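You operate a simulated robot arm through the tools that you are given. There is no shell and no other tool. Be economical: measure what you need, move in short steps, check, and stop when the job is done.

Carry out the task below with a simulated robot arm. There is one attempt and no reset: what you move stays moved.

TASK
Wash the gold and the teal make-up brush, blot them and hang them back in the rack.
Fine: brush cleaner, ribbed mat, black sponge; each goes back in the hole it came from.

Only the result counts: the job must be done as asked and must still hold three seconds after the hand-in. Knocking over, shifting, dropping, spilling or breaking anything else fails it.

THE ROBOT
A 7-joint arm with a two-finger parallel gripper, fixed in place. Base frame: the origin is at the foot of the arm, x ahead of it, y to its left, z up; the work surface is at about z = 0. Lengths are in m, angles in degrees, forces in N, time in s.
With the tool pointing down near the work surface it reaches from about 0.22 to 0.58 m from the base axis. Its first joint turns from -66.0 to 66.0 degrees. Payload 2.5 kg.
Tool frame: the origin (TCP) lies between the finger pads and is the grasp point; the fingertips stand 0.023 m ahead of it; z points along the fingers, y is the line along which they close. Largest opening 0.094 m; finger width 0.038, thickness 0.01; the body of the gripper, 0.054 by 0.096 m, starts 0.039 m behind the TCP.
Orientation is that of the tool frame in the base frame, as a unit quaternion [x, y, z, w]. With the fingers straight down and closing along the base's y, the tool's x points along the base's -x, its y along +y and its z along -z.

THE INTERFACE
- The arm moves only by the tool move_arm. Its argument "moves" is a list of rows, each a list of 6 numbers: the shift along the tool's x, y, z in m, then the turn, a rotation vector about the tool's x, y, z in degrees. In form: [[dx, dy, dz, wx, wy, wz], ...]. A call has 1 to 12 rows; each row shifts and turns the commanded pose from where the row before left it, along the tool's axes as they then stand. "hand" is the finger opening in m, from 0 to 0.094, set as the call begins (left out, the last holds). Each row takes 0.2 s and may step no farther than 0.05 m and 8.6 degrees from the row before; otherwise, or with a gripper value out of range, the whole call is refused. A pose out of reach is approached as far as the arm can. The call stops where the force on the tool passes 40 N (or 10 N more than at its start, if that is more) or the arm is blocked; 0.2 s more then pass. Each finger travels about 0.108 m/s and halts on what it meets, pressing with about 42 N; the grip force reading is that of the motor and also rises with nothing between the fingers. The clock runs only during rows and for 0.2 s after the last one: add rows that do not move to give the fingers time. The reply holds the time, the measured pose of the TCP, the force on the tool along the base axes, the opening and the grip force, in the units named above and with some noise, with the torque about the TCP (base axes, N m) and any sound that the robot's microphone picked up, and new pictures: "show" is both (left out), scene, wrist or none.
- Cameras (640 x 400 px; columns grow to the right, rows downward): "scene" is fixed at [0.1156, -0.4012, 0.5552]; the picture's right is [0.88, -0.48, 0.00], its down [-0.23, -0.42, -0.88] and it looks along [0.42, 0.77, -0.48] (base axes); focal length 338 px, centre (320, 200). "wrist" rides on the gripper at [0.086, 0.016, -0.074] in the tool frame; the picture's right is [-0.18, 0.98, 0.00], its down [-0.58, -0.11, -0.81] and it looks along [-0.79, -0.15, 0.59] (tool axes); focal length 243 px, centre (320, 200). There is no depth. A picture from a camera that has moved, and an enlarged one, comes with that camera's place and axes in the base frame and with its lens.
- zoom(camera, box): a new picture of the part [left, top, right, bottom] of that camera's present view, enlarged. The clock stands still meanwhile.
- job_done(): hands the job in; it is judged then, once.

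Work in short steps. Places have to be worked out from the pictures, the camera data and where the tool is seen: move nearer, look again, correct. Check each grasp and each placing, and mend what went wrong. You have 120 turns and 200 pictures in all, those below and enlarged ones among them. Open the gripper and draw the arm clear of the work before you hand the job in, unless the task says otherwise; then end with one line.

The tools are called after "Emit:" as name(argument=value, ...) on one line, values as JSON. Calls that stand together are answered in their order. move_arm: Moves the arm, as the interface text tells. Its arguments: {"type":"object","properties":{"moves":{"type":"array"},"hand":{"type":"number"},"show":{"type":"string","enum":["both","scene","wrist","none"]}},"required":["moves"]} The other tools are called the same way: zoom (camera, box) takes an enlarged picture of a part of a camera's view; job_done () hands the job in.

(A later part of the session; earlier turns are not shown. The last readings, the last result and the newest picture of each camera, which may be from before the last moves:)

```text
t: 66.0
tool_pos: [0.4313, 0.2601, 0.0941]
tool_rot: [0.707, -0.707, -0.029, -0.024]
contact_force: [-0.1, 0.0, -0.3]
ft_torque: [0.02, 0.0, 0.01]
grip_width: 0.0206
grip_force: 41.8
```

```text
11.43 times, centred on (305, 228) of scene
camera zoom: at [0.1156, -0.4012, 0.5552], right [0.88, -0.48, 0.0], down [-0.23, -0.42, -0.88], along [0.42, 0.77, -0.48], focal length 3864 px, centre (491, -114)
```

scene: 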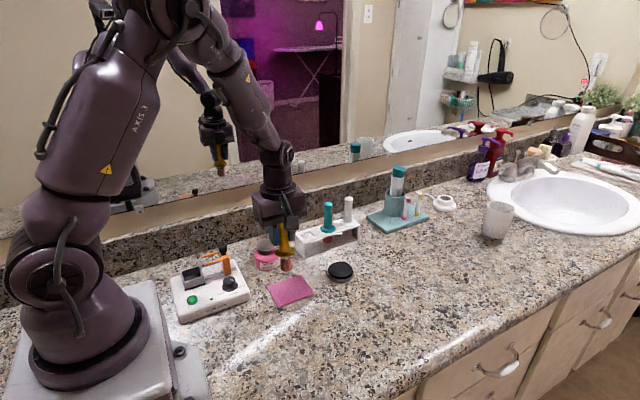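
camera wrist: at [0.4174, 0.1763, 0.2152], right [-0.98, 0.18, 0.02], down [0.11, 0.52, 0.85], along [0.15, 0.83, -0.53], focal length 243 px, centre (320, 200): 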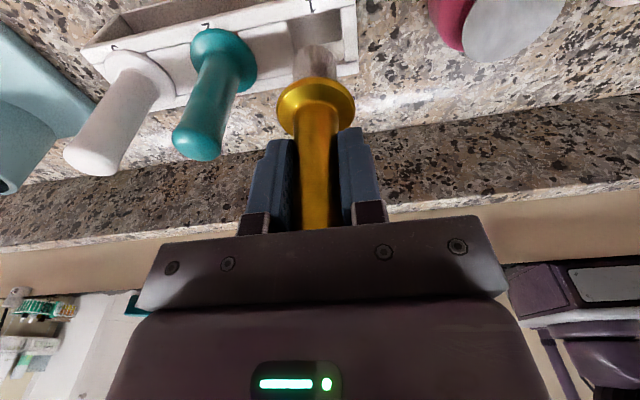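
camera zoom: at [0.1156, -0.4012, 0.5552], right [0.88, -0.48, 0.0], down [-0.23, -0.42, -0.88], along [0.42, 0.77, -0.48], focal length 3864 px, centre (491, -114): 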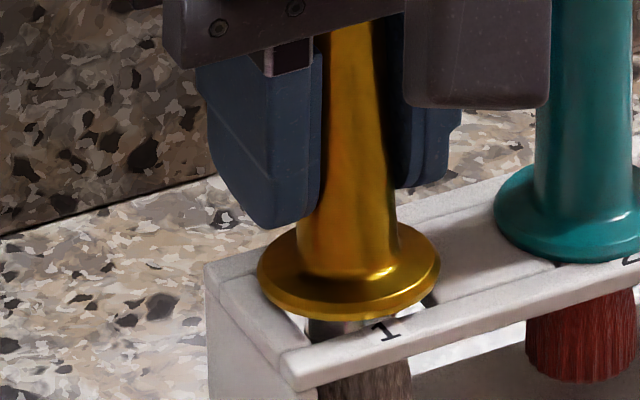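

Emit:
move_arm(moves=[[0.0001, 0, 0.0015, 0, 0, 0], [0, 0, 0, 0, 0, 0]], show="none")

Emit:
move_arm(moves=[[0.0001, 0, 0.001, 0, 0, 0], [0, 0, 0, 0, 0, 0]], show="none")

Emit:
zoom(camera="scene", box=[285, 210, 325, 245])

```text
t: 66.6
tool_pos: [0.4314, 0.2607, 0.0943]
tool_rot: [0.707, -0.706, -0.028, -0.025]
contact_force: [-1.6, -0.6, 3.6]
ft_torque: [0.05, 0.04, -0.04]
grip_width: 0.0208
grip_force: 41.6
```

```text
t: 67.2
tool_pos: [0.431, 0.2608, 0.0958]
tool_rot: [-0.706, 0.707, 0.028, 0.025]
contact_force: [-0.8, 0.1, 11.0]
ft_torque: [0.14, -0.01, 0.05]
grip_width: 0.021
grip_force: 42.0
```

```text
11.43 times, centred on (305, 228) of scene
camera zoom: at [0.1156, -0.4012, 0.5551], right [0.88, -0.48, 0.0], down [-0.23, -0.42, -0.88], along [0.42, 0.77, -0.48], focal length 3864 px, centre (491, -114)
```

zoom: 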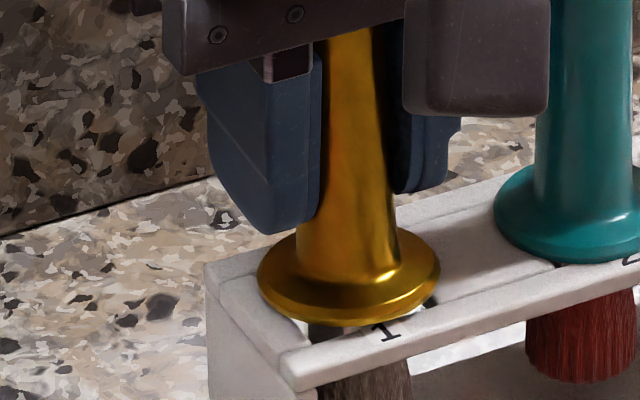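

The flange has contacted (11 N). I'll ease 0.7 mm and open the fingers modestly.

Emit:
move_arm(moves=[[0, 0, -0.0007, 0, 0, 0], [0, 0, 0, 0, 0, 0]], show="none")

Emit:
move_arm(moves=[[0, 0, 0, 0, 0, 0], [0, 0, 0, 0, 0, 0], [0, 0, 0, 0, 0, 0]], hand=0.045, show="wrist")

Emit:
zoom(camera="scene", box=[275, 190, 355, 260])

```text
t: 67.8
tool_pos: [0.4317, 0.2604, 0.0944]
tool_rot: [-0.706, 0.707, 0.027, 0.026]
contact_force: [3.0, 1.5, 8.2]
ft_torque: [0.15, -0.1, -0.03]
grip_width: 0.0205
grip_force: 41.9
```

```text
t: 68.6
tool_pos: [0.431, 0.2599, 0.0932]
tool_rot: [0.707, -0.706, -0.029, -0.024]
contact_force: [-0.3, 0.5, 0.2]
ft_torque: [-0.05, 0.0, 0.0]
grip_width: 0.045
grip_force: 0.0
camera wrist: at [0.4145, 0.1696, 0.1614], right [-0.98, 0.18, 0.02], down [0.11, 0.52, 0.85], along [0.14, 0.83, -0.53], focal length 243 px, centre (320, 200)
```

wrist: 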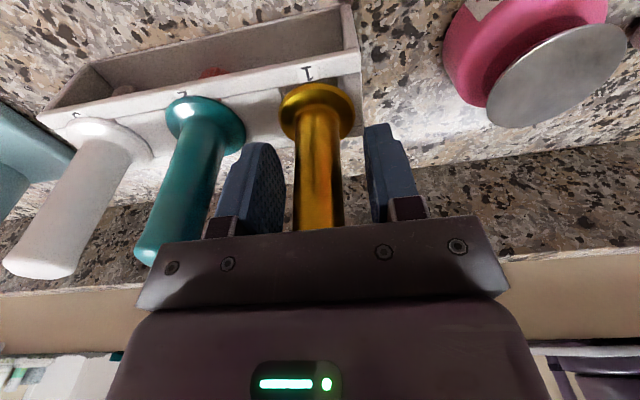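

```text
5.71 times, centred on (315, 225) of scene
camera zoom: at [0.1156, -0.4012, 0.5552], right [0.88, -0.48, 0.0], down [-0.23, -0.42, -0.88], along [0.42, 0.77, -0.48], focal length 1932 px, centre (349, 57)
```

zoom: 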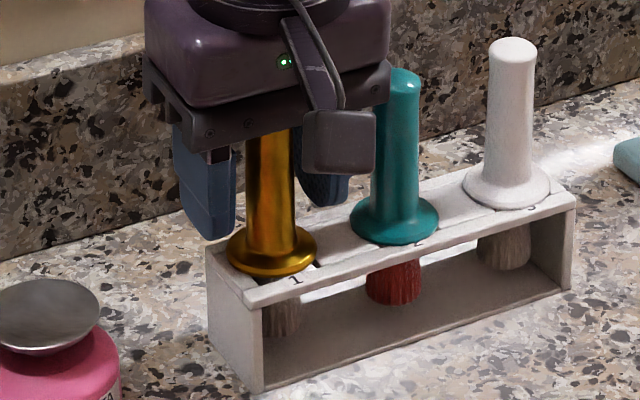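

Gold stands in hole 1. I'll back straight up and level the tool.

Emit:
move_arm(moves=[[-0.0026, 0, -0.0332, 0, 0, 0], [-0.0026, 0, -0.0332, 0, 0, 0], [-0.0026, 0, -0.0332, 0, 0, 0], [0, 0, 0, 0, 4.5, 0], [0, 0, 0, 0, 0, 0]], show="wrist")

Emit:
zoom(camera="scene", box=[280, 190, 360, 270])

```text
t: 69.8
tool_pos: [0.4326, 0.2607, 0.1953]
tool_rot: [-0.707, 0.707, 0.001, -0.004]
contact_force: [-0.1, 0.8, 0.5]
ft_torque: [-0.01, 0.01, -0.01]
grip_width: 0.0447
grip_force: 0.0
camera wrist: at [0.4163, 0.1757, 0.2701], right [-0.98, 0.18, 0.0], down [0.11, 0.58, 0.8], along [0.14, 0.79, -0.6], focal length 243 px, centre (320, 200)
```

wrist: 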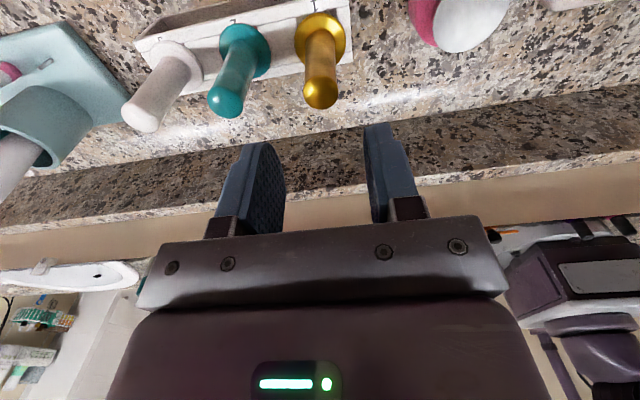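

```text
5.00 times, centred on (320, 230) of scene
camera zoom: at [0.1156, -0.4012, 0.5552], right [0.88, -0.48, 0.0], down [-0.23, -0.42, -0.88], along [0.42, 0.77, -0.48], focal length 1691 px, centre (320, 50)
```

zoom: 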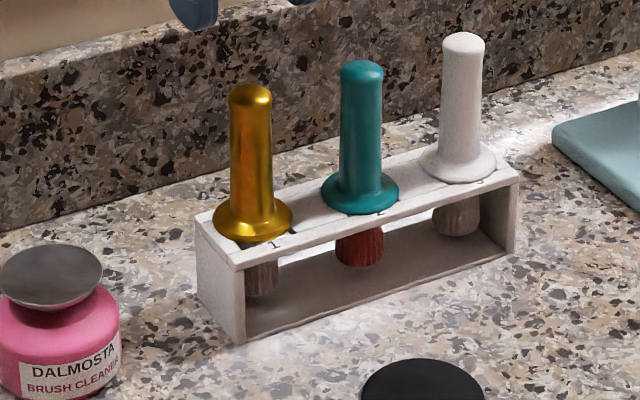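

Gold hangs upright in its hole. Teal is about 0.061 m along at roughly (0.493, 0.250). I'll move above it, still with the fingers closing along x so the strokes are well supported.

Emit:
move_arm(moves=[[0.005, -0.03, 0, 0, 0, 0], [0.0055, -0.031, 0, 0, 0, 0], [0, 0, 0.03, 0, 0, 0], [0, 0, 0, 0, 0, 0]], show="wrist")

Emit:
zoom(camera="scene", box=[290, 180, 370, 260])

```text
t: 70.8
tool_pos: [0.4926, 0.2482, 0.1629]
tool_rot: [0.708, -0.706, 0.0, 0.003]
contact_force: [-0.2, 0.7, -0.8]
ft_torque: [0.01, -0.01, -0.03]
grip_width: 0.0451
grip_force: 0.0
camera wrist: at [0.4764, 0.1644, 0.2381], right [-0.98, 0.18, 0.0], down [0.11, 0.58, 0.8], along [0.14, 0.79, -0.6], focal length 243 px, centre (320, 200)
```

wrist: 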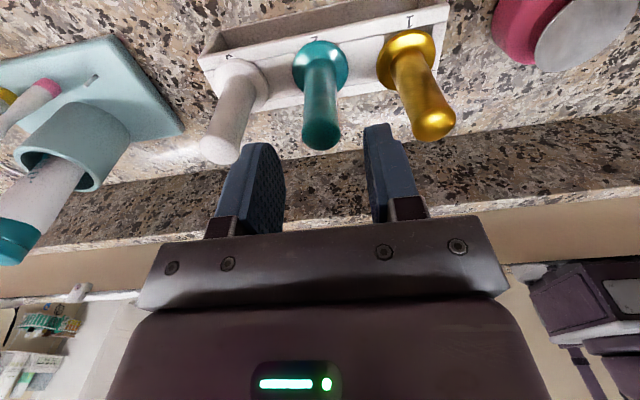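

```text
5.00 times, centred on (330, 220) of scene
camera zoom: at [0.1156, -0.4012, 0.5552], right [0.88, -0.48, 0.0], down [-0.23, -0.42, -0.88], along [0.42, 0.77, -0.48], focal length 1691 px, centre (270, 100)
```

zoom: 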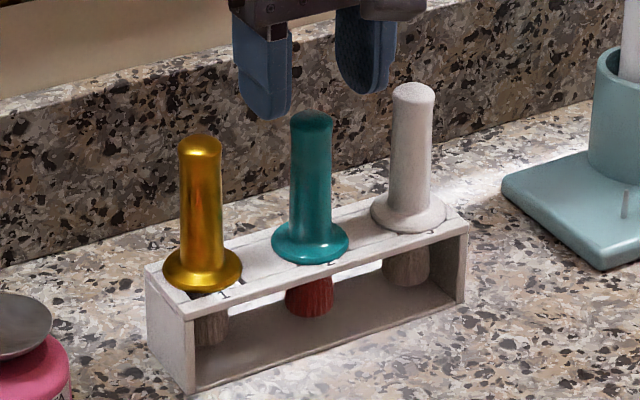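

Teal is about 1.5 mm to -x of the fingers' centre. I'll correct and go down around it.

Emit:
move_arm(moves=[[-0.001, 0.0015, 0.02, 0, 0, 0], [0, 0, 0.025, 0, 0, 0], [0, 0, 0.02, 0, 0, 0], [0, 0, 0, 0, 0, 0]], show="wrist")

Emit:
zoom(camera="scene", box=[290, 180, 370, 260])

```text
t: 71.8
tool_pos: [0.4916, 0.2496, 0.0999]
tool_rot: [-0.707, 0.708, 0.0, -0.004]
contact_force: [-0.1, -0.5, -0.2]
ft_torque: [0.01, 0.03, 0.0]
grip_width: 0.045
grip_force: 0.0
camera wrist: at [0.4755, 0.1656, 0.1747], right [-0.98, 0.18, 0.0], down [0.11, 0.58, 0.8], along [0.15, 0.79, -0.59], focal length 243 px, centre (320, 200)
```

wrist: 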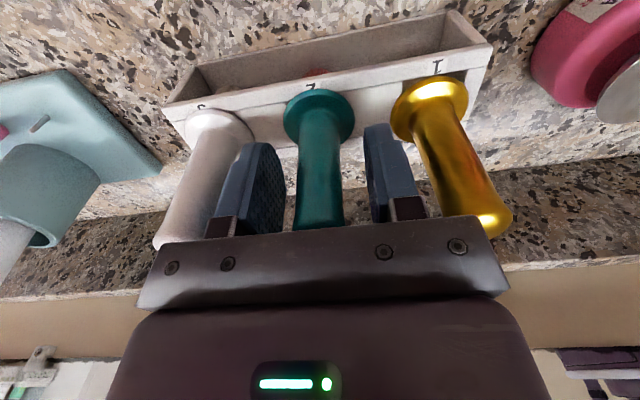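

```text
5.00 times, centred on (330, 220) of scene
camera zoom: at [0.1156, -0.4012, 0.5552], right [0.88, -0.48, 0.0], down [-0.23, -0.42, -0.88], along [0.42, 0.77, -0.48], focal length 1691 px, centre (270, 100)
```

zoom: 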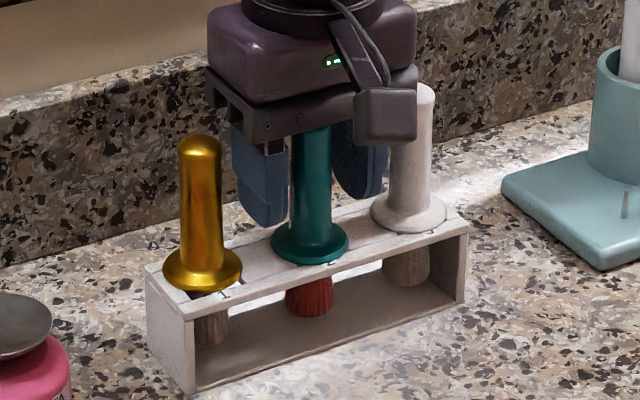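

Centred. I'll lower 3 mm and close.

Emit:
move_arm(moves=[[0, 0, 0.003, 0, 0, 0], [0, 0, 0, 0, 0, 0]], show="none")

Emit:
move_arm(moves=[[0, 0, 0, 0, 0, 0], [0, 0, 0, 0, 0, 0], [0, 0, 0, 0, 0, 0]], hand=0, show="wrist")

```text
t: 72.4
tool_pos: [0.491, 0.2503, 0.0968]
tool_rot: [0.708, -0.706, 0.0, 0.003]
contact_force: [-0.2, 0.2, -0.4]
ft_torque: [0.02, -0.02, 0.0]
grip_width: 0.0447
grip_force: 0.1
```

```text
t: 73.2
tool_pos: [0.4906, 0.2499, 0.096]
tool_rot: [-0.706, 0.708, 0.001, -0.003]
contact_force: [-0.3, 0.4, 0.0]
ft_torque: [0.04, 0.02, -0.02]
grip_width: 0.0206
grip_force: 42.0
camera wrist: at [0.4747, 0.1655, 0.1715], right [-0.98, 0.18, 0.0], down [0.11, 0.58, 0.8], along [0.14, 0.79, -0.6], focal length 243 px, centre (320, 200)
```

wrist: 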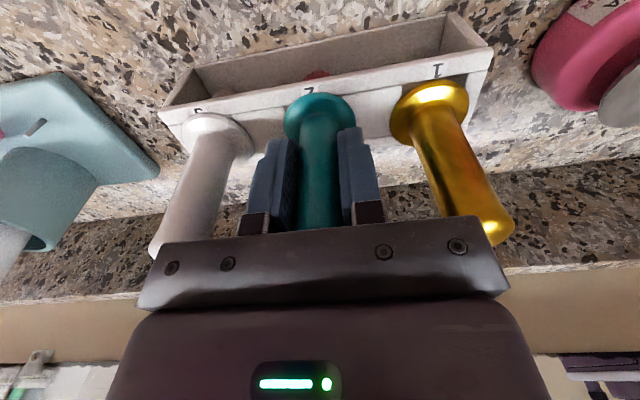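

Teal is gripped at (0.491, 0.250, 0.096). I'll lift it 0.15 so the tip clears the gold brush on the way.

Emit:
move_arm(moves=[[0, 0, -0.015, 0, 0, 0], [0, 0, -0.03, 0, 0, 0], [0, 0, -0.035, 0, 0, 0], [0, 0, -0.035, 0, 0, 0], [0, 0, -0.035, 0, 0, 0], [0, 0, 0, 0, 0, 0]])

```text
t: 74.6
tool_pos: [0.4922, 0.2521, 0.2458]
tool_rot: [0.708, -0.707, 0.0, 0.003]
contact_force: [-0.5, 0.4, -0.1]
ft_torque: [-0.02, 0.04, 0.02]
grip_width: 0.0208
grip_force: 42.2
camera wrist: at [0.476, 0.1673, 0.3209], right [-0.98, 0.18, 0.0], down [0.11, 0.58, 0.8], along [0.14, 0.79, -0.6], focal length 243 px, centre (320, 200)
```

scene: 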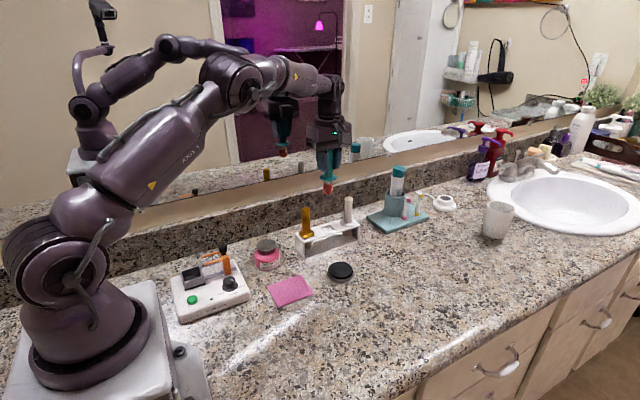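
wrist: 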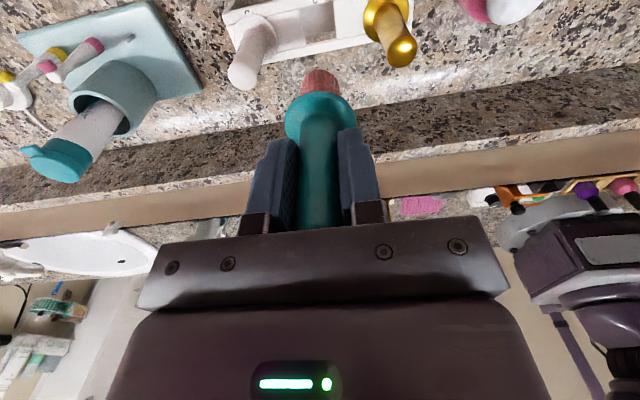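

It lifted cleanly. I'll move along to the cleaner dish, then descend partway.

Emit:
move_arm(moves=[[-0.0015, 0.0422, 0, 0, 0, 0], [-0.0015, 0.0422, 0, 0, 0, 0], [-0.0015, 0.0422, 0, 0, 0, 0], [-0.0015, 0.0422, 0, 0, 0, 0], [0, 0, 0.04, 0, 0, 0], [0, 0, 0.04, 0, 0, 0], [0, 0, 0, 0, 0, 0]], show="wrist")

Emit:
zoom(camera="scene", box=[220, 190, 310, 280])

```text
t: 76.2
tool_pos: [0.3231, 0.2553, 0.1654]
tool_rot: [0.707, -0.707, -0.001, 0.003]
contact_force: [-0.3, 1.1, -0.6]
ft_torque: [0.05, -0.03, 0.03]
grip_width: 0.021
grip_force: 42.2
camera wrist: at [0.3068, 0.1708, 0.2416], right [-0.98, 0.18, 0.0], down [0.11, 0.58, 0.8], along [0.14, 0.79, -0.59], focal length 243 px, centre (320, 200)
```

wrist: 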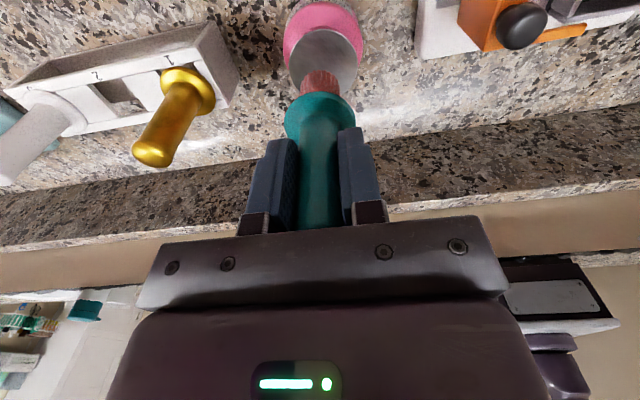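

```text
4.44 times, centred on (265, 235) of scene
camera zoom: at [0.1156, -0.4012, 0.5552], right [0.88, -0.48, 0.0], down [-0.23, -0.42, -0.88], along [0.42, 0.77, -0.48], focal length 1503 px, centre (564, 44)
```

zoom: 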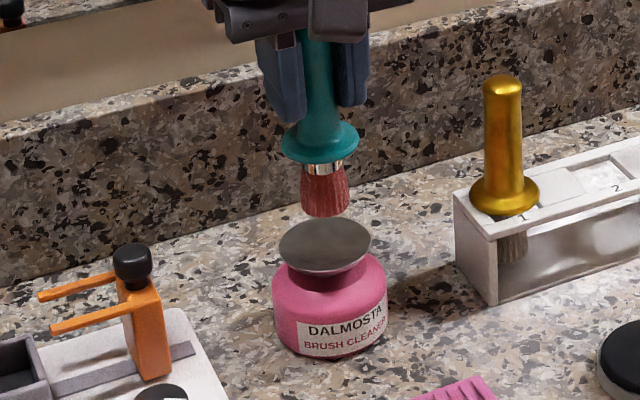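

It's well centred over the dish. I'll lower and pump, as before.

Emit:
move_arm(moves=[[0, 0, 0.015, 0, 0, 0], [0, 0, 0.008, 0, 0, 0], [0, 0, 0.004, 0, 0, 0], [0, 0, 0.002, 0, 0, 0], [0, 0, 0.002, 0, 0, 0], [0, 0, 0, 0, 0, 0]], show="none")

Emit:
zoom(camera="scene", box=[230, 200, 310, 280])

```text
t: 77.6
tool_pos: [0.3224, 0.2577, 0.1368]
tool_rot: [0.707, -0.707, -0.001, 0.003]
contact_force: [-0.5, -1.1, 2.5]
ft_torque: [-0.07, -0.03, -0.01]
grip_width: 0.0207
grip_force: 41.3
```

```text
5.00 times, centred on (270, 240) of scene
camera zoom: at [0.1156, -0.4012, 0.5552], right [0.88, -0.48, 0.0], down [-0.23, -0.42, -0.88], along [0.42, 0.77, -0.48], focal length 1691 px, centre (570, 0)
```

zoom: 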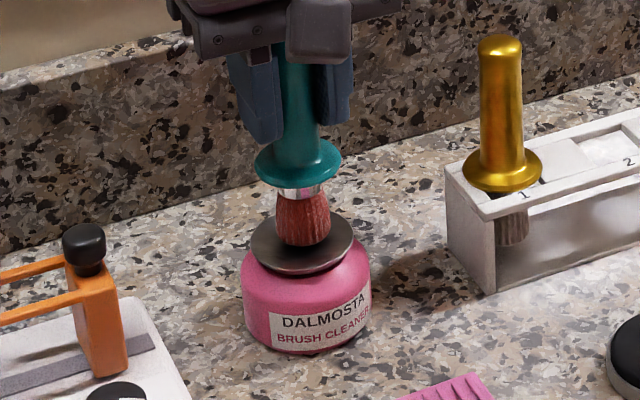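

The dish is sinking at 2.5 N. I'll press to the bottom in small steps, then release and repeat once.

Emit:
move_arm(moves=[[0, 0, 0.0015, 0, 0, 0], [0, 0, 0.0015, 0, 0, 0], [0, 0, 0, 0, 0, 0]], show="none")

Emit:
move_arm(moves=[[0, 0, 0.001, 0, 0, 0], [0, 0, 0, 0, 0, 0], [0, 0, 0, 0, 0, 0]], show="none")

```text
t: 78.4
tool_pos: [0.3224, 0.2572, 0.1343]
tool_rot: [0.708, -0.706, 0.0, 0.003]
contact_force: [-3.8, -2.2, 20.6]
ft_torque: [-0.25, 0.34, 0.02]
grip_width: 0.0207
grip_force: 42.2
```

```text
t: 79.2
tool_pos: [0.3227, 0.2577, 0.1324]
tool_rot: [0.708, -0.706, 0.0, 0.001]
contact_force: [-1.9, -2.3, 32.0]
ft_torque: [-0.25, 0.23, 0.02]
grip_width: 0.0209
grip_force: 41.9
```

It bottomed at 32 N. One more pump, then lift.

Emit:
move_arm(moves=[[0, 0, -0.004, 0, 0, 0], [0, 0, -0.005, 0, 0, 0], [0, 0, 0.004, 0, 0, 0], [0, 0, 0.004, 0, 0, 0], [0, 0, 0, 0, 0, 0], [0, 0, -0.006, 0, 0, 0], [0, 0, -0.02, 0, 0, 0], [0, 0, -0.03, 0, 0, 0]], show="none")

Emit:
zoom(camera="scene", box=[230, 190, 310, 280])

```text
t: 81.0
tool_pos: [0.3232, 0.2565, 0.1884]
tool_rot: [0.707, -0.707, -0.001, 0.004]
contact_force: [-0.8, -0.3, -0.2]
ft_torque: [0.0, 0.01, 0.02]
grip_width: 0.0209
grip_force: 42.0
```

```text
4.44 times, centred on (270, 235) of scene
camera zoom: at [0.1156, -0.4012, 0.5552], right [0.88, -0.48, 0.0], down [-0.23, -0.42, -0.88], along [0.42, 0.77, -0.48], focal length 1503 px, centre (542, 44)
```

zoom: 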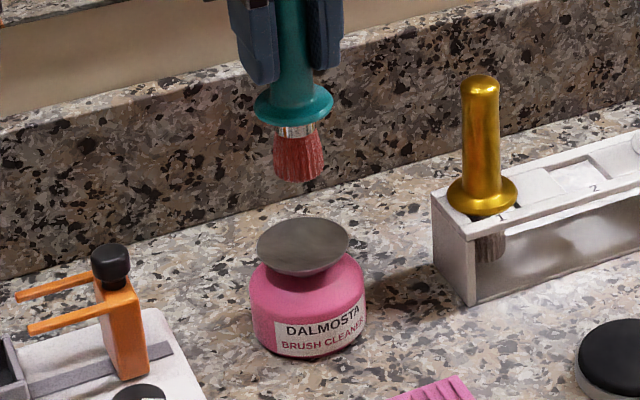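

The tip is wetted. I'll carry it over the mat centre and lower to just above it.

Emit:
move_arm(moves=[[0.039, -0.003, 0, 0, 0, 0], [0.039, -0.003, 0, 0, 0, 0], [0.0395, -0.004, 0, 0, 0, 0], [0, 0, 0.045, 0, 0, 0], [0, 0, 0.04, 0, 0, 0], [0, 0, 0.006, 0, 0, 0], [0, 0, 0, 0, 0, 0]], show="none")

Emit:
zoom(camera="scene", box=[250, 230, 330, 320])

```text
t: 82.6
tool_pos: [0.3318, 0.1371, 0.0981]
tool_rot: [0.708, -0.706, 0.0, 0.004]
contact_force: [0.5, 0.6, -0.2]
ft_torque: [0.03, 0.01, 0.0]
grip_width: 0.021
grip_force: 42.3
```

```text
4.44 times, centred on (290, 275) of scene
camera zoom: at [0.1156, -0.4012, 0.5552], right [0.88, -0.48, 0.0], down [-0.23, -0.42, -0.88], along [0.42, 0.77, -0.48], focal length 1503 px, centre (453, -133)
```

zoom: 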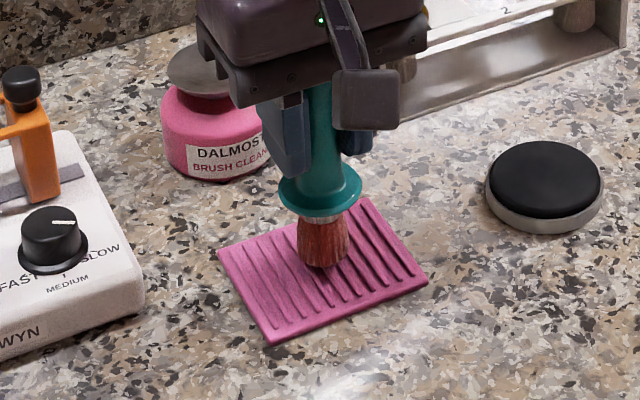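

Good. I'll lower in small steps to contact.

Emit:
move_arm(moves=[[0, 0, 0.002, 0, 0, 0], [0, 0, 0, 0, 0, 0]], show="none")

Emit:
move_arm(moves=[[0, 0, 0.0015, 0, 0, 0], [0, 0, 0, 0, 0, 0]], show="none")

Emit:
move_arm(moves=[[0, 0, 0.001, 0, 0, 0], [0, 0, 0, 0, 0, 0]], show="none")

```text
t: 83.2
tool_pos: [0.3318, 0.1377, 0.0975]
tool_rot: [0.708, -0.706, 0.0, 0.003]
contact_force: [0.8, 0.1, -0.7]
ft_torque: [0.01, -0.02, 0.0]
grip_width: 0.0207
grip_force: 42.4
```

```text
t: 83.8
tool_pos: [0.3309, 0.1391, 0.0938]
tool_rot: [0.707, -0.707, -0.001, 0.003]
contact_force: [0.8, -0.2, -0.5]
ft_torque: [0.02, -0.01, 0.01]
grip_width: 0.0206
grip_force: 41.6
```

```text
t: 84.4
tool_pos: [0.3317, 0.1391, 0.0936]
tool_rot: [-0.707, 0.707, 0.001, -0.003]
contact_force: [0.7, -0.7, -1.0]
ft_torque: [-0.03, -0.01, -0.01]
grip_width: 0.021
grip_force: 42.4
```

Emit:
move_arm(moves=[[0, 0, 0.001, 0, 0, 0], [0, 0, 0, 0, 0, 0]], show="none")

Emit:
move_arm(moves=[[0, 0, 0.001, 0, 0, 0], [0, -0.008, 0, 0, 0, 0], [0, -0.008, 0, 0, 0, 0], [0, 0.008, 0, 0, 0, 0], [0, 0.008, 0, 0, 0, 0], [0, 0.008, 0, 0, 0, 0], [0, 0.008, 0, 0, 0, 0], [0, -0.008, 0, 0, 0, 0], [0, -0.008, 0, 0, 0, 0]], show="none")

Emit:
zoom(camera="scene", box=[250, 240, 330, 320])

```text
t: 85.0
tool_pos: [0.3313, 0.1388, 0.0944]
tool_rot: [-0.707, 0.707, 0.0, -0.003]
contact_force: [-4.1, -2.5, 11.7]
ft_torque: [-0.1, 0.3, 0.02]
grip_width: 0.0207
grip_force: 41.9
```

```text
t: 85.6
tool_pos: [0.3338, 0.1403, 0.093]
tool_rot: [0.708, -0.706, -0.003, 0.009]
contact_force: [-5.7, -0.4, 10.4]
ft_torque: [0.04, 0.4, 0.02]
grip_width: 0.0209
grip_force: 42.4
stopped in row 2: the force on the tool passed its limit at 42 N (the readings are from after the stop); the commanded pose is now the measured one
```

```text
5.00 times, centred on (290, 280) of scene
camera zoom: at [0.1156, -0.4012, 0.5552], right [0.88, -0.48, 0.0], down [-0.23, -0.42, -0.88], along [0.42, 0.77, -0.48], focal length 1691 px, centre (470, -200)
```

zoom: 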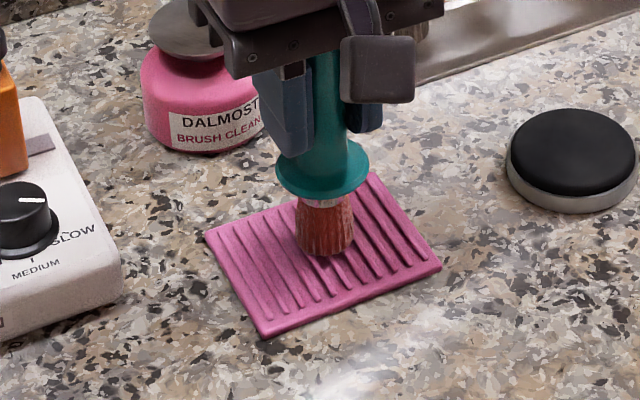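

A rib caught at 42 N; nothing moved. I'll ease up 1 mm, re-level the tool by 1°, and stroke more lightly.

Emit:
move_arm(moves=[[0, 0, -0.0013, 0.9, -0.4, 0], [0, -0.008, 0, 0, 0, 0], [0, -0.008, 0, 0, 0, 0], [0, 0.008, 0, 0, 0, 0], [0, 0.008, 0, 0, 0, 0], [0, 0.008, 0, 0, 0, 0], [0, 0.008, 0, 0, 0, 0], [0, -0.008, 0, 0, 0, 0], [0, -0.008, 0, 0, 0, 0]], show="none")

Emit:
zoom(camera="scene", box=[250, 240, 330, 320])

```text
t: 87.6
tool_pos: [0.3345, 0.1397, 0.0939]
tool_rot: [0.708, -0.706, 0.001, -0.001]
contact_force: [0.1, -0.3, -0.8]
ft_torque: [0.02, 0.03, -0.01]
grip_width: 0.0208
grip_force: 41.8
```

```text
5.00 times, centred on (290, 280) of scene
camera zoom: at [0.1156, -0.4012, 0.5552], right [0.88, -0.48, 0.0], down [-0.23, -0.42, -0.88], along [0.42, 0.77, -0.48], focal length 1691 px, centre (470, -200)
```

zoom: 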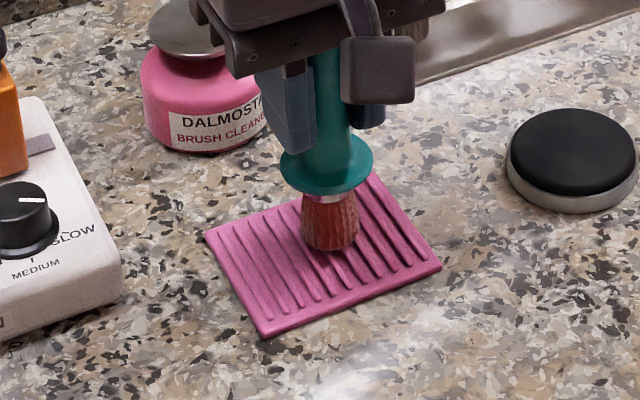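

There's little contact. I'll lower 0.8 mm and stroke again.

Emit:
move_arm(moves=[[0, -0.008, 0.0008, 0, 0, 0], [0, -0.008, 0, 0, 0, 0], [0, 0.008, 0, 0, 0, 0], [0, 0.008, 0, 0, 0, 0], [0, 0.008, 0, 0, 0, 0], [0, 0.008, 0, 0, 0, 0], [0, -0.008, 0, 0, 0, 0], [0, -0.008, 0, 0, 0, 0]], show="none")

Emit:
move_arm(moves=[[0, -0.008, 0.0006, 0, 0, 0], [0, -0.008, 0, 0, 0, 0], [0, 0.008, 0, 0, 0, 0], [0, 0.008, 0, 0, 0, 0], [0, 0.008, 0, 0, 0, 0], [0, 0.008, 0, 0, 0, 0], [0, -0.008, 0, 0, 0, 0], [0, -0.008, 0, 0, 0, 0]], show="none")

Emit:
zoom(camera="scene", box=[250, 240, 330, 320])

```text
t: 89.4
tool_pos: [0.335, 0.1404, 0.0925]
tool_rot: [0.708, -0.706, 0.001, -0.002]
contact_force: [0.0, -0.9, -0.6]
ft_torque: [-0.01, -0.03, -0.01]
grip_width: 0.0207
grip_force: 42.2
```

```text
t: 91.1
tool_pos: [0.3224, 0.1399, 0.0914]
tool_rot: [0.709, -0.705, -0.002, 0.006]
contact_force: [-5.7, -1.0, 11.3]
ft_torque: [0.0, 0.34, 0.02]
grip_width: 0.0207
grip_force: 42.2
stopped in row 8: the force on the tool passed its limit at 41 N (the readings are from after the stop); the commanded pose is now the measured one
```

```text
5.00 times, centred on (290, 280) of scene
camera zoom: at [0.1156, -0.4012, 0.5552], right [0.88, -0.48, 0.0], down [-0.23, -0.42, -0.88], along [0.42, 0.77, -0.48], focal length 1691 px, centre (470, -200)
```

zoom: 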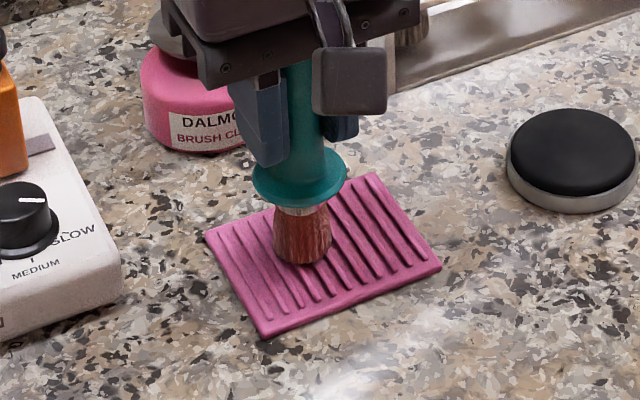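

It's browning, though a rib caught. I'll ease up and stroke in smaller, slower steps.

Emit:
move_arm(moves=[[0, 0, -0.001, 0.7, -0.3, 0], [0, -0.007, 0, 0, 0, 0], [0, -0.007, 0, 0, 0, 0], [0, -0.007, 0, 0, 0, 0], [0, -0.007, 0, 0, 0, 0], [0, 0.007, 0, 0, 0, 0], [0, 0.007, 0, 0, 0, 0], [0, 0.007, 0, 0, 0, 0], [0, 0.007, 0, 0, 0, 0]], show="none")

Emit:
move_arm(moves=[[0, -0.007, 0.0006, 0, 0, 0], [0, -0.007, 0, 0, 0, 0], [0, -0.007, 0, 0, 0, 0], [0, -0.007, 0, 0, 0, 0], [0, 0.007, 0, 0, 0, 0], [0, 0.007, 0, 0, 0, 0], [0, 0.007, 0, 0, 0, 0], [0, 0.007, 0, 0, 0, 0], [0, -0.007, 0, 0, 0, 0], [0, -0.007, 0, 0, 0, 0]], show="none")

Emit:
zoom(camera="scene", box=[250, 240, 330, 320])

```text
t: 93.1
tool_pos: [0.3243, 0.1407, 0.0917]
tool_rot: [0.709, -0.705, 0.002, -0.002]
contact_force: [0.6, -1.0, -0.3]
ft_torque: [0.0, 0.04, 0.02]
grip_width: 0.0208
grip_force: 41.7
```

```text
t: 95.2
tool_pos: [0.3265, 0.1408, 0.0914]
tool_rot: [0.711, -0.703, -0.002, 0.006]
contact_force: [-7.3, -1.4, 9.3]
ft_torque: [-0.02, 0.39, 0.03]
grip_width: 0.0208
grip_force: 42.0
stopped in row 10: the force on the tool passed its limit at 43 N (the readings are from after the stop); the commanded pose is now the measured one
```

```text
5.00 times, centred on (290, 280) of scene
camera zoom: at [0.1156, -0.4012, 0.5552], right [0.88, -0.48, 0.0], down [-0.23, -0.42, -0.88], along [0.42, 0.77, -0.48], focal length 1691 px, centre (470, -200)
```

zoom: 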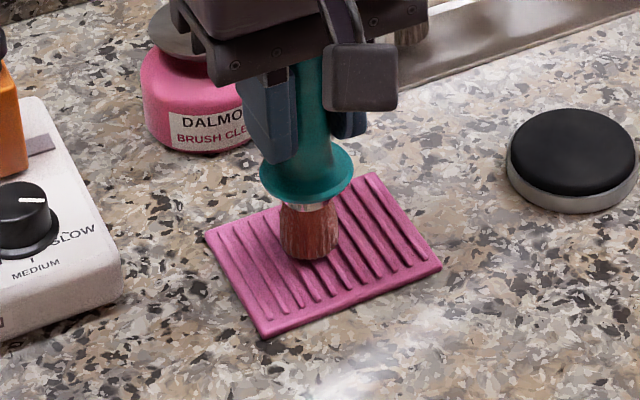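

It catches mainly when going +x. I'll drag only toward -x in contact and lift slightly on the return.

Emit:
move_arm(moves=[[0, 0, -0.002, 0.7, -0.2, 0], [0, -0.018, 0, 0, 0, 0], [0, 0, 0.0016, 0, 0, 0], [0, 0.008, 0, 0, 0, 0], [0, 0.008, 0, 0, 0, 0], [0, 0.008, 0, 0, 0, 0], [0, 0.008, -0.0015, 0, 0, 0], [0, -0.032, 0, 0, 0, 0], [0, 0, 0.0017, 0, 0, 0], [0, 0.008, 0, 0, 0, 0], [0, 0.008, 0, 0, 0, 0], [0, 0.008, 0, 0, 0, 0]], show="none")

Emit:
move_arm(moves=[[0, 0.008, -0.0015, 0, 0, 0], [0, -0.032, 0, 0, 0, 0], [0, 0, 0.0019, 0, 0, 0], [0, 0.008, 0, 0, 0, 0], [0, 0.008, 0, 0, 0, 0], [0, 0.008, 0, 0, 0, 0], [0, 0.008, -0.0015, 0, 0, 0], [0, -0.032, 0, 0, 0, 0], [0, 0, 0.0017, 0, 0, 0], [0, 0.008, 0, 0, 0, 0], [0, 0.008, 0, 0, 0, 0], [0, 0.008, 0, 0, 0, 0]], show="none")

Emit:
zoom(camera="scene", box=[250, 240, 330, 320])

```text
t: 97.8
tool_pos: [0.3214, 0.1394, 0.0904]
tool_rot: [0.711, -0.704, 0.001, -0.001]
contact_force: [-0.1, -0.1, -0.5]
ft_torque: [0.01, -0.02, 0.0]
grip_width: 0.021
grip_force: 42.2
```

```text
t: 100.4
tool_pos: [0.3217, 0.1402, 0.0901]
tool_rot: [0.711, -0.704, 0.002, -0.003]
contact_force: [9.1, 2.2, 11.3]
ft_torque: [0.07, -0.63, 0.03]
grip_width: 0.021
grip_force: 41.7
```

```text
5.00 times, centred on (290, 280) of scene
camera zoom: at [0.1156, -0.4012, 0.5552], right [0.88, -0.48, 0.0], down [-0.23, -0.42, -0.88], along [0.42, 0.77, -0.48], focal length 1691 px, centre (470, -200)
```

zoom: 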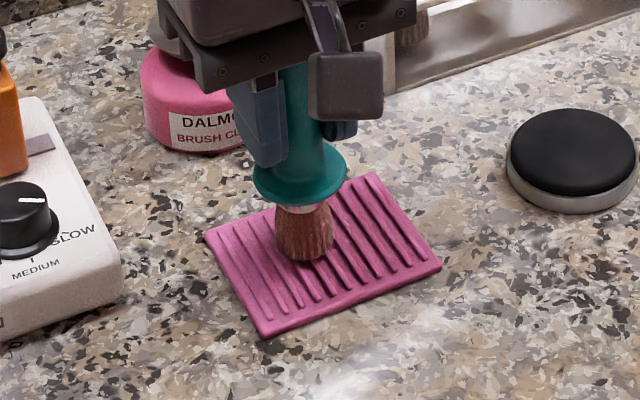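

Progress, with about 11 N on the -x drag. I'll repeat the pattern.

Emit:
move_arm(moves=[[0, 0.004, -0.0015, 0, 0, 0], [0, -0.028, 0, 0, 0, 0], [0, 0, 0.0015, 0, 0, 0], [0, 0.008, 0, 0, 0, 0], [0, 0.008, 0, 0, 0, 0], [0, 0.008, 0, 0, 0, 0], [0, 0.004, -0.0015, 0, 0, 0], [0, -0.028, 0, 0, 0, 0], [0, 0, 0.0015, 0, 0, 0], [0, 0.008, 0, 0, 0, 0], [0, 0.008, 0, 0, 0, 0], [0, 0.008, 0, 0, 0, 0]], show="none")

Emit:
move_arm(moves=[[0, 0.004, -0.0015, 0, 0, 0], [0, -0.028, 0, 0, 0, 0], [0, 0, 0.0017, 0, 0, 0], [0, 0.008, 0, 0, 0, 0], [0, 0.008, 0, 0, 0, 0], [0, 0.008, 0, 0, 0, 0], [0, 0.004, -0.0015, 0, 0, 0], [0, -0.028, 0, 0, 0, 0], [0, 0, 0.0017, 0, 0, 0], [0, 0.008, 0, 0, 0, 0], [0, 0.008, 0, 0, 0, 0], [0, 0.008, 0, 0, 0, 0]], show="none")

Emit:
zoom(camera="scene", box=[250, 240, 330, 320])

```text
t: 100.9
tool_pos: [0.3195, 0.1398, 0.0906]
tool_rot: [0.712, -0.702, -0.004, 0.011]
contact_force: [-4.4, -1.4, 7.3]
ft_torque: [-0.07, 0.28, 0.0]
grip_width: 0.0208
grip_force: 41.8
stopped in row 2: the force on the tool passed its limit at 46 N (the readings are from after the stop); the commanded pose is now the measured one
```

```text
t: 103.5
tool_pos: [0.323, 0.1397, 0.0896]
tool_rot: [0.712, -0.702, -0.004, 0.009]
contact_force: [7.3, 0.5, 8.0]
ft_torque: [0.08, -0.67, -0.03]
grip_width: 0.0206
grip_force: 41.9
```

```text
5.00 times, centred on (290, 280) of scene
camera zoom: at [0.1156, -0.4012, 0.5552], right [0.88, -0.48, 0.0], down [-0.23, -0.42, -0.88], along [0.42, 0.77, -0.48], focal length 1691 px, centre (470, -200)
```

zoom: 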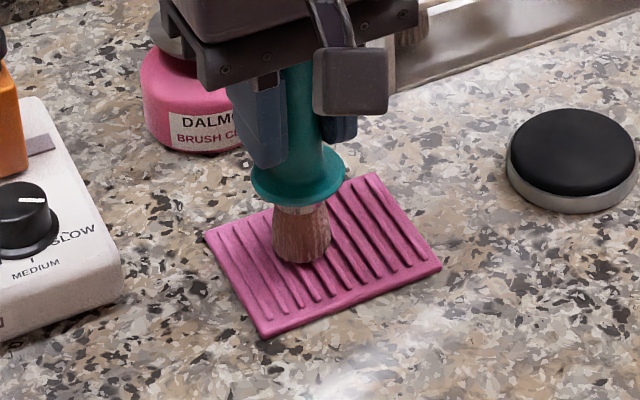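

It's pinkish-tan now. I'll re-level and make two more sets with a slightly higher return lift.

Emit:
move_arm(moves=[[0, 0.004, -0.0025, 1.1, -0.4, 0], [0, -0.03, 0, 0, 0, 0], [0, 0, 0.0024, 0, 0, 0], [0, 0.008, 0, 0, 0, 0], [0, 0.008, 0, 0, 0, 0], [0, 0.008, 0, 0, 0, 0], [0, 0.004, -0.0025, 0, 0, 0], [0, -0.028, 0, 0, 0, 0], [0, 0, 0.0026, 0, 0, 0], [0, 0.008, 0, 0, 0, 0], [0, 0.008, 0, 0, 0, 0], [0, 0.008, 0, 0, 0, 0]], show="none")

Emit:
move_arm(moves=[[0, 0.004, -0.0025, 0, 0, 0], [0, -0.028, 0, 0, 0, 0], [0, 0, 0.0027, 0, 0, 0], [0, 0.008, 0, 0, 0, 0], [0, 0.008, 0, 0, 0, 0], [0, 0.008, 0, 0, 0, 0], [0, 0.004, -0.0025, 0, 0, 0], [0, -0.028, 0, 0, 0, 0], [0, 0, 0.0027, 0, 0, 0], [0, 0.008, 0, 0, 0, 0], [0, 0.008, 0, 0, 0, 0], [0, 0.008, 0, 0, 0, 0]], show="none")

Emit:
zoom(camera="scene", box=[250, 240, 330, 320])

```text
t: 106.1
tool_pos: [0.3233, 0.1412, 0.0897]
tool_rot: [0.712, -0.702, 0.001, 0.0]
contact_force: [2.6, 0.7, 3.9]
ft_torque: [0.06, -0.22, -0.02]
grip_width: 0.0206
grip_force: 41.6
```

```text
t: 108.7
tool_pos: [0.3268, 0.1417, 0.0901]
tool_rot: [0.712, -0.702, 0.001, -0.002]
contact_force: [11.9, 0.7, 17.2]
ft_torque: [0.05, -0.92, 0.0]
grip_width: 0.0208
grip_force: 41.4
```

```text
5.00 times, centred on (290, 280) of scene
camera zoom: at [0.1155, -0.4012, 0.5552], right [0.88, -0.48, 0.0], down [-0.23, -0.42, -0.88], along [0.42, 0.77, -0.48], focal length 1691 px, centre (470, -200)
```

zoom: 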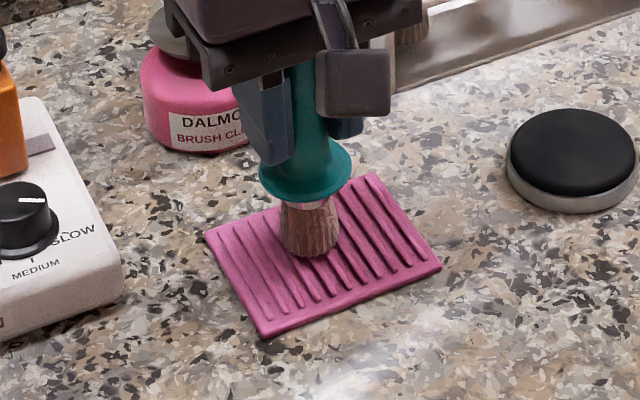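

Nearly clean. One more double set, then lift to compare.

Emit:
move_arm(moves=[[0, 0.004, -0.003, 0, 0, 0], [0, -0.028, 0, 0, 0, 0], [0, 0, 0.0027, 0, 0, 0], [0, 0.008, 0, 0, 0, 0], [0, 0.008, 0, 0, 0, 0], [0, 0.008, 0, 0, 0, 0], [0, 0.004, -0.0025, 0, 0, 0], [0, -0.028, 0, 0, 0, 0], [0, 0, 0.0026, 0, 0, 0], [0, 0.008, 0, 0, 0, 0], [0, 0.008, 0, 0, 0, 0], [0, 0.008, 0, 0, 0, 0]], show="none")

Emit:
move_arm(moves=[[0, 0.004, -0.0025, 0, 0, 0], [0, -0.028, 0, 0, 0, 0], [0, 0, 0.0026, 0, 0, 0], [0, 0.008, 0, 0, 0, 0], [0, 0.008, 0, 0, 0, 0], [0, 0.008, 0, 0, 0, 0], [0, 0, -0.03, 0, 0, 0], [0, 0, -0.04, 0, 0, 0], [0, 0, 0, 0, 0, 0]], show="none")

Emit:
zoom(camera="scene", box=[250, 210, 330, 310])

```text
t: 111.3
tool_pos: [0.3228, 0.1406, 0.0898]
tool_rot: [0.712, -0.702, 0.0, 0.0]
contact_force: [1.5, 0.4, 2.7]
ft_torque: [-0.01, -0.18, 0.04]
grip_width: 0.0209
grip_force: 42.4
```

```text
t: 113.3
tool_pos: [0.3226, 0.14, 0.1604]
tool_rot: [0.713, -0.701, 0.0, 0.002]
contact_force: [1.4, -0.5, -0.4]
ft_torque: [-0.01, 0.04, 0.02]
grip_width: 0.0209
grip_force: 42.2
```

```text
4.00 times, centred on (290, 260) of scene
camera zoom: at [0.1156, -0.4012, 0.5552], right [0.88, -0.48, 0.0], down [-0.23, -0.42, -0.88], along [0.42, 0.77, -0.48], focal length 1352 px, centre (440, -40)
```

zoom: 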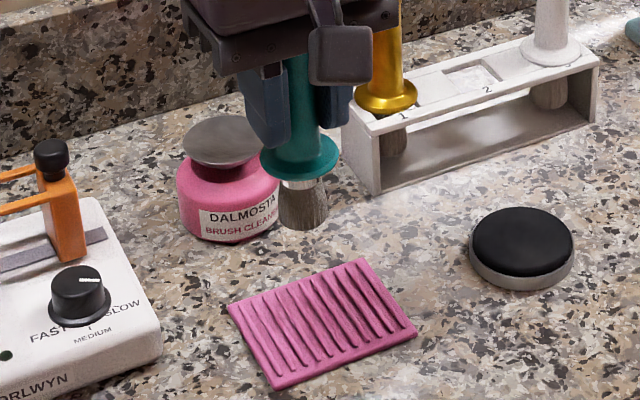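

The teal bristles are clean and grey now. Next I'll move above the sponge centre.

Emit:
move_arm(moves=[[0.0028, -0.03355, 0, 0, 0, 0], [0.0028, -0.03355, 0, 0, 0, 0], [0.0028, -0.03355, 0, 0, 0, 0], [0.0029, -0.03355, 0, 0, 0, 1.0], [0, 0, 0.03, 0, 0, 0], [0, 0, 0, 0, 0, 0]], show="none")

Emit:
zoom(camera="scene", box=[290, 210, 390, 310])

```text
t: 114.7
tool_pos: [0.4543, 0.1315, 0.1295]
tool_rot: [-0.706, 0.709, 0.0, -0.001]
contact_force: [-0.8, -0.1, -0.7]
ft_torque: [-0.02, 0.03, -0.01]
grip_width: 0.0209
grip_force: 42.0
```

```text
4.00 times, centred on (340, 260) of scene
camera zoom: at [0.1156, -0.4012, 0.5552], right [0.88, -0.48, 0.0], down [-0.23, -0.42, -0.88], along [0.42, 0.77, -0.48], focal length 1352 px, centre (240, -40)
```

zoom: 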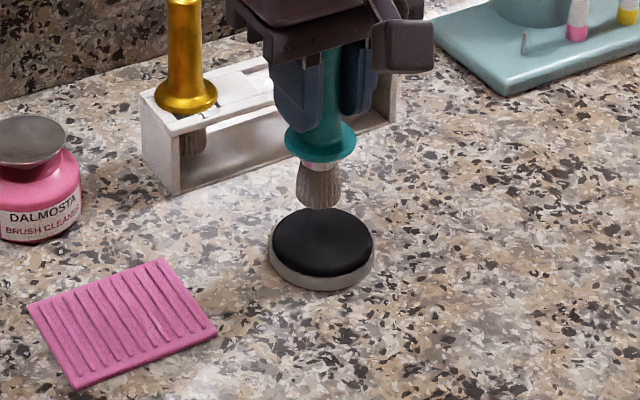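

Aligned over the sponge. I'll lower.

Emit:
move_arm(moves=[[0, 0, 0.018, 0, 0, 0], [0, 0, 0.009, 0, 0, 0], [0, 0, 0.002, 0, 0, 0], [0, 0, 0, 0, 0, 0]], show="none")

Emit:
move_arm(moves=[[0, 0, 0.0015, 0, 0, 0], [0, 0, 0, 0, 0, 0]], show="none")

Emit:
move_arm(moves=[[0, 0, 0.001, 0, 0, 0], [0, 0, 0, 0, 0, 0]], show="none")

Emit:
zoom(camera="scene", box=[300, 220, 380, 300])

```text
t: 115.7
tool_pos: [0.4578, 0.132, 0.1005]
tool_rot: [-0.706, 0.708, -0.001, 0.0]
contact_force: [-0.6, -0.2, -0.7]
ft_torque: [0.01, 0.01, -0.01]
grip_width: 0.0209
grip_force: 42.0
```

```text
t: 116.3
tool_pos: [0.4569, 0.1321, 0.0997]
tool_rot: [-0.706, 0.708, -0.001, -0.001]
contact_force: [-0.4, -0.1, 0.0]
ft_torque: [0.04, 0.01, -0.04]
grip_width: 0.0206
grip_force: 42.3
```

```text
t: 116.9
tool_pos: [0.4583, 0.1317, 0.0992]
tool_rot: [-0.706, 0.708, -0.001, -0.001]
contact_force: [-3.9, -1.4, 13.6]
ft_torque: [-0.11, 0.35, -0.03]
grip_width: 0.0208
grip_force: 41.8
```

```text
5.00 times, centred on (340, 260) of scene
camera zoom: at [0.1155, -0.4012, 0.5552], right [0.88, -0.48, 0.0], down [-0.23, -0.42, -0.88], along [0.42, 0.77, -0.48], focal length 1691 px, centre (220, -100)
```

zoom: 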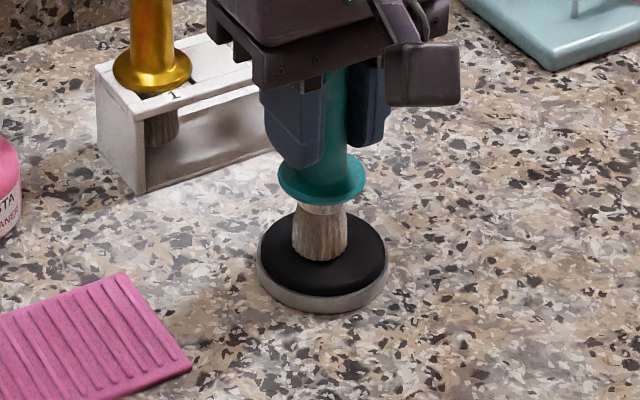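

Contact at 14 N. I'll press a touch more, then dab a few times and hold, as for gold.

Emit:
move_arm(moves=[[0, 0, 0.0007, 0, 0, 0], [0, 0, 0, 0, 0, 0], [0, 0, 0, 0, 0, 0], [0, 0, -0.004, 0, 0, 0], [0, 0, 0.004, 0, 0, 0], [0, 0, 0, 0, 0, 0], [0, 0, 0, 0, 0, 0], [0, 0, -0.004, 0, 0, 0], [0, 0, 0.004, 0, 0, 0], [0, 0, 0, 0, 0, 0], [0, 0, 0, 0, 0, 0]], show="none")

Emit:
move_arm(moves=[[0, 0, -0.004, 0, 0, 0], [0, 0, 0.004, 0, 0, 0], [0, 0, 0, 0, 0, 0], [0, 0, 0, 0, 0, 0], [0, 0, -0.03, 0, 0, 0], [0, 0, -0.04, 0, 0, 0], [0, 0, -0.04, 0, 0, 0], [0, 0, 0, 0, 0, 0]], show="wrist")

Emit:
zoom(camera="scene", box=[290, 160, 390, 300])

```text
t: 119.3
tool_pos: [0.4584, 0.1305, 0.0989]
tool_rot: [-0.706, 0.708, -0.001, -0.001]
contact_force: [-9.4, -0.6, 32.8]
ft_torque: [-0.19, 0.74, 0.01]
grip_width: 0.0211
grip_force: 41.9
```

```text
t: 121.1
tool_pos: [0.4579, 0.1318, 0.2073]
tool_rot: [-0.706, 0.708, 0.0, -0.001]
contact_force: [-0.5, 1.0, 0.1]
ft_torque: [0.0, 0.0, 0.02]
grip_width: 0.0209
grip_force: 41.9
camera wrist: at [0.4414, 0.0478, 0.2825], right [-0.98, 0.19, 0.0], down [0.11, 0.58, 0.81], along [0.15, 0.79, -0.59], focal length 243 px, centre (320, 200)
```

wrist: 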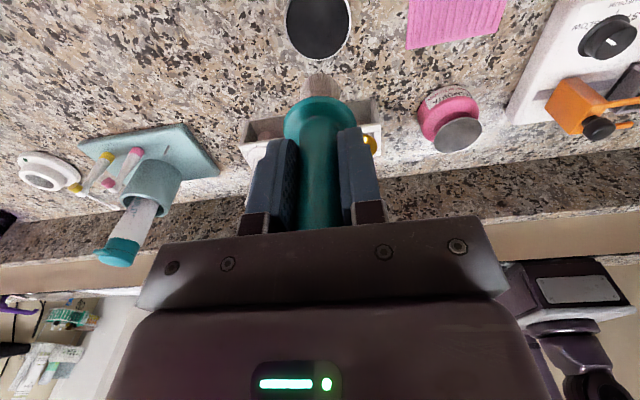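

```text
2.86 times, centred on (340, 230) of scene
camera zoom: at [0.1156, -0.4012, 0.5552], right [0.88, -0.48, 0.0], down [-0.23, -0.42, -0.88], along [0.42, 0.77, -0.48], focal length 966 px, centre (263, 114)
```

zoom: 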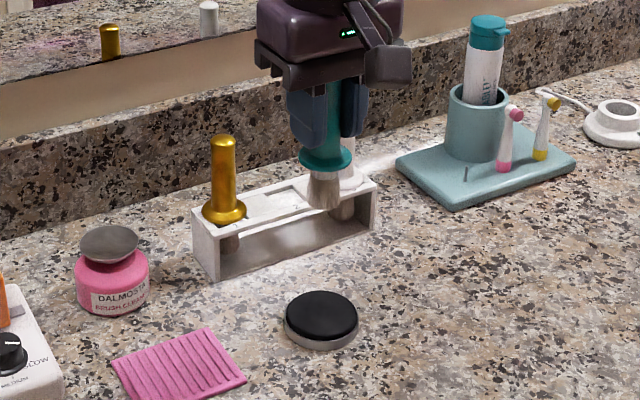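

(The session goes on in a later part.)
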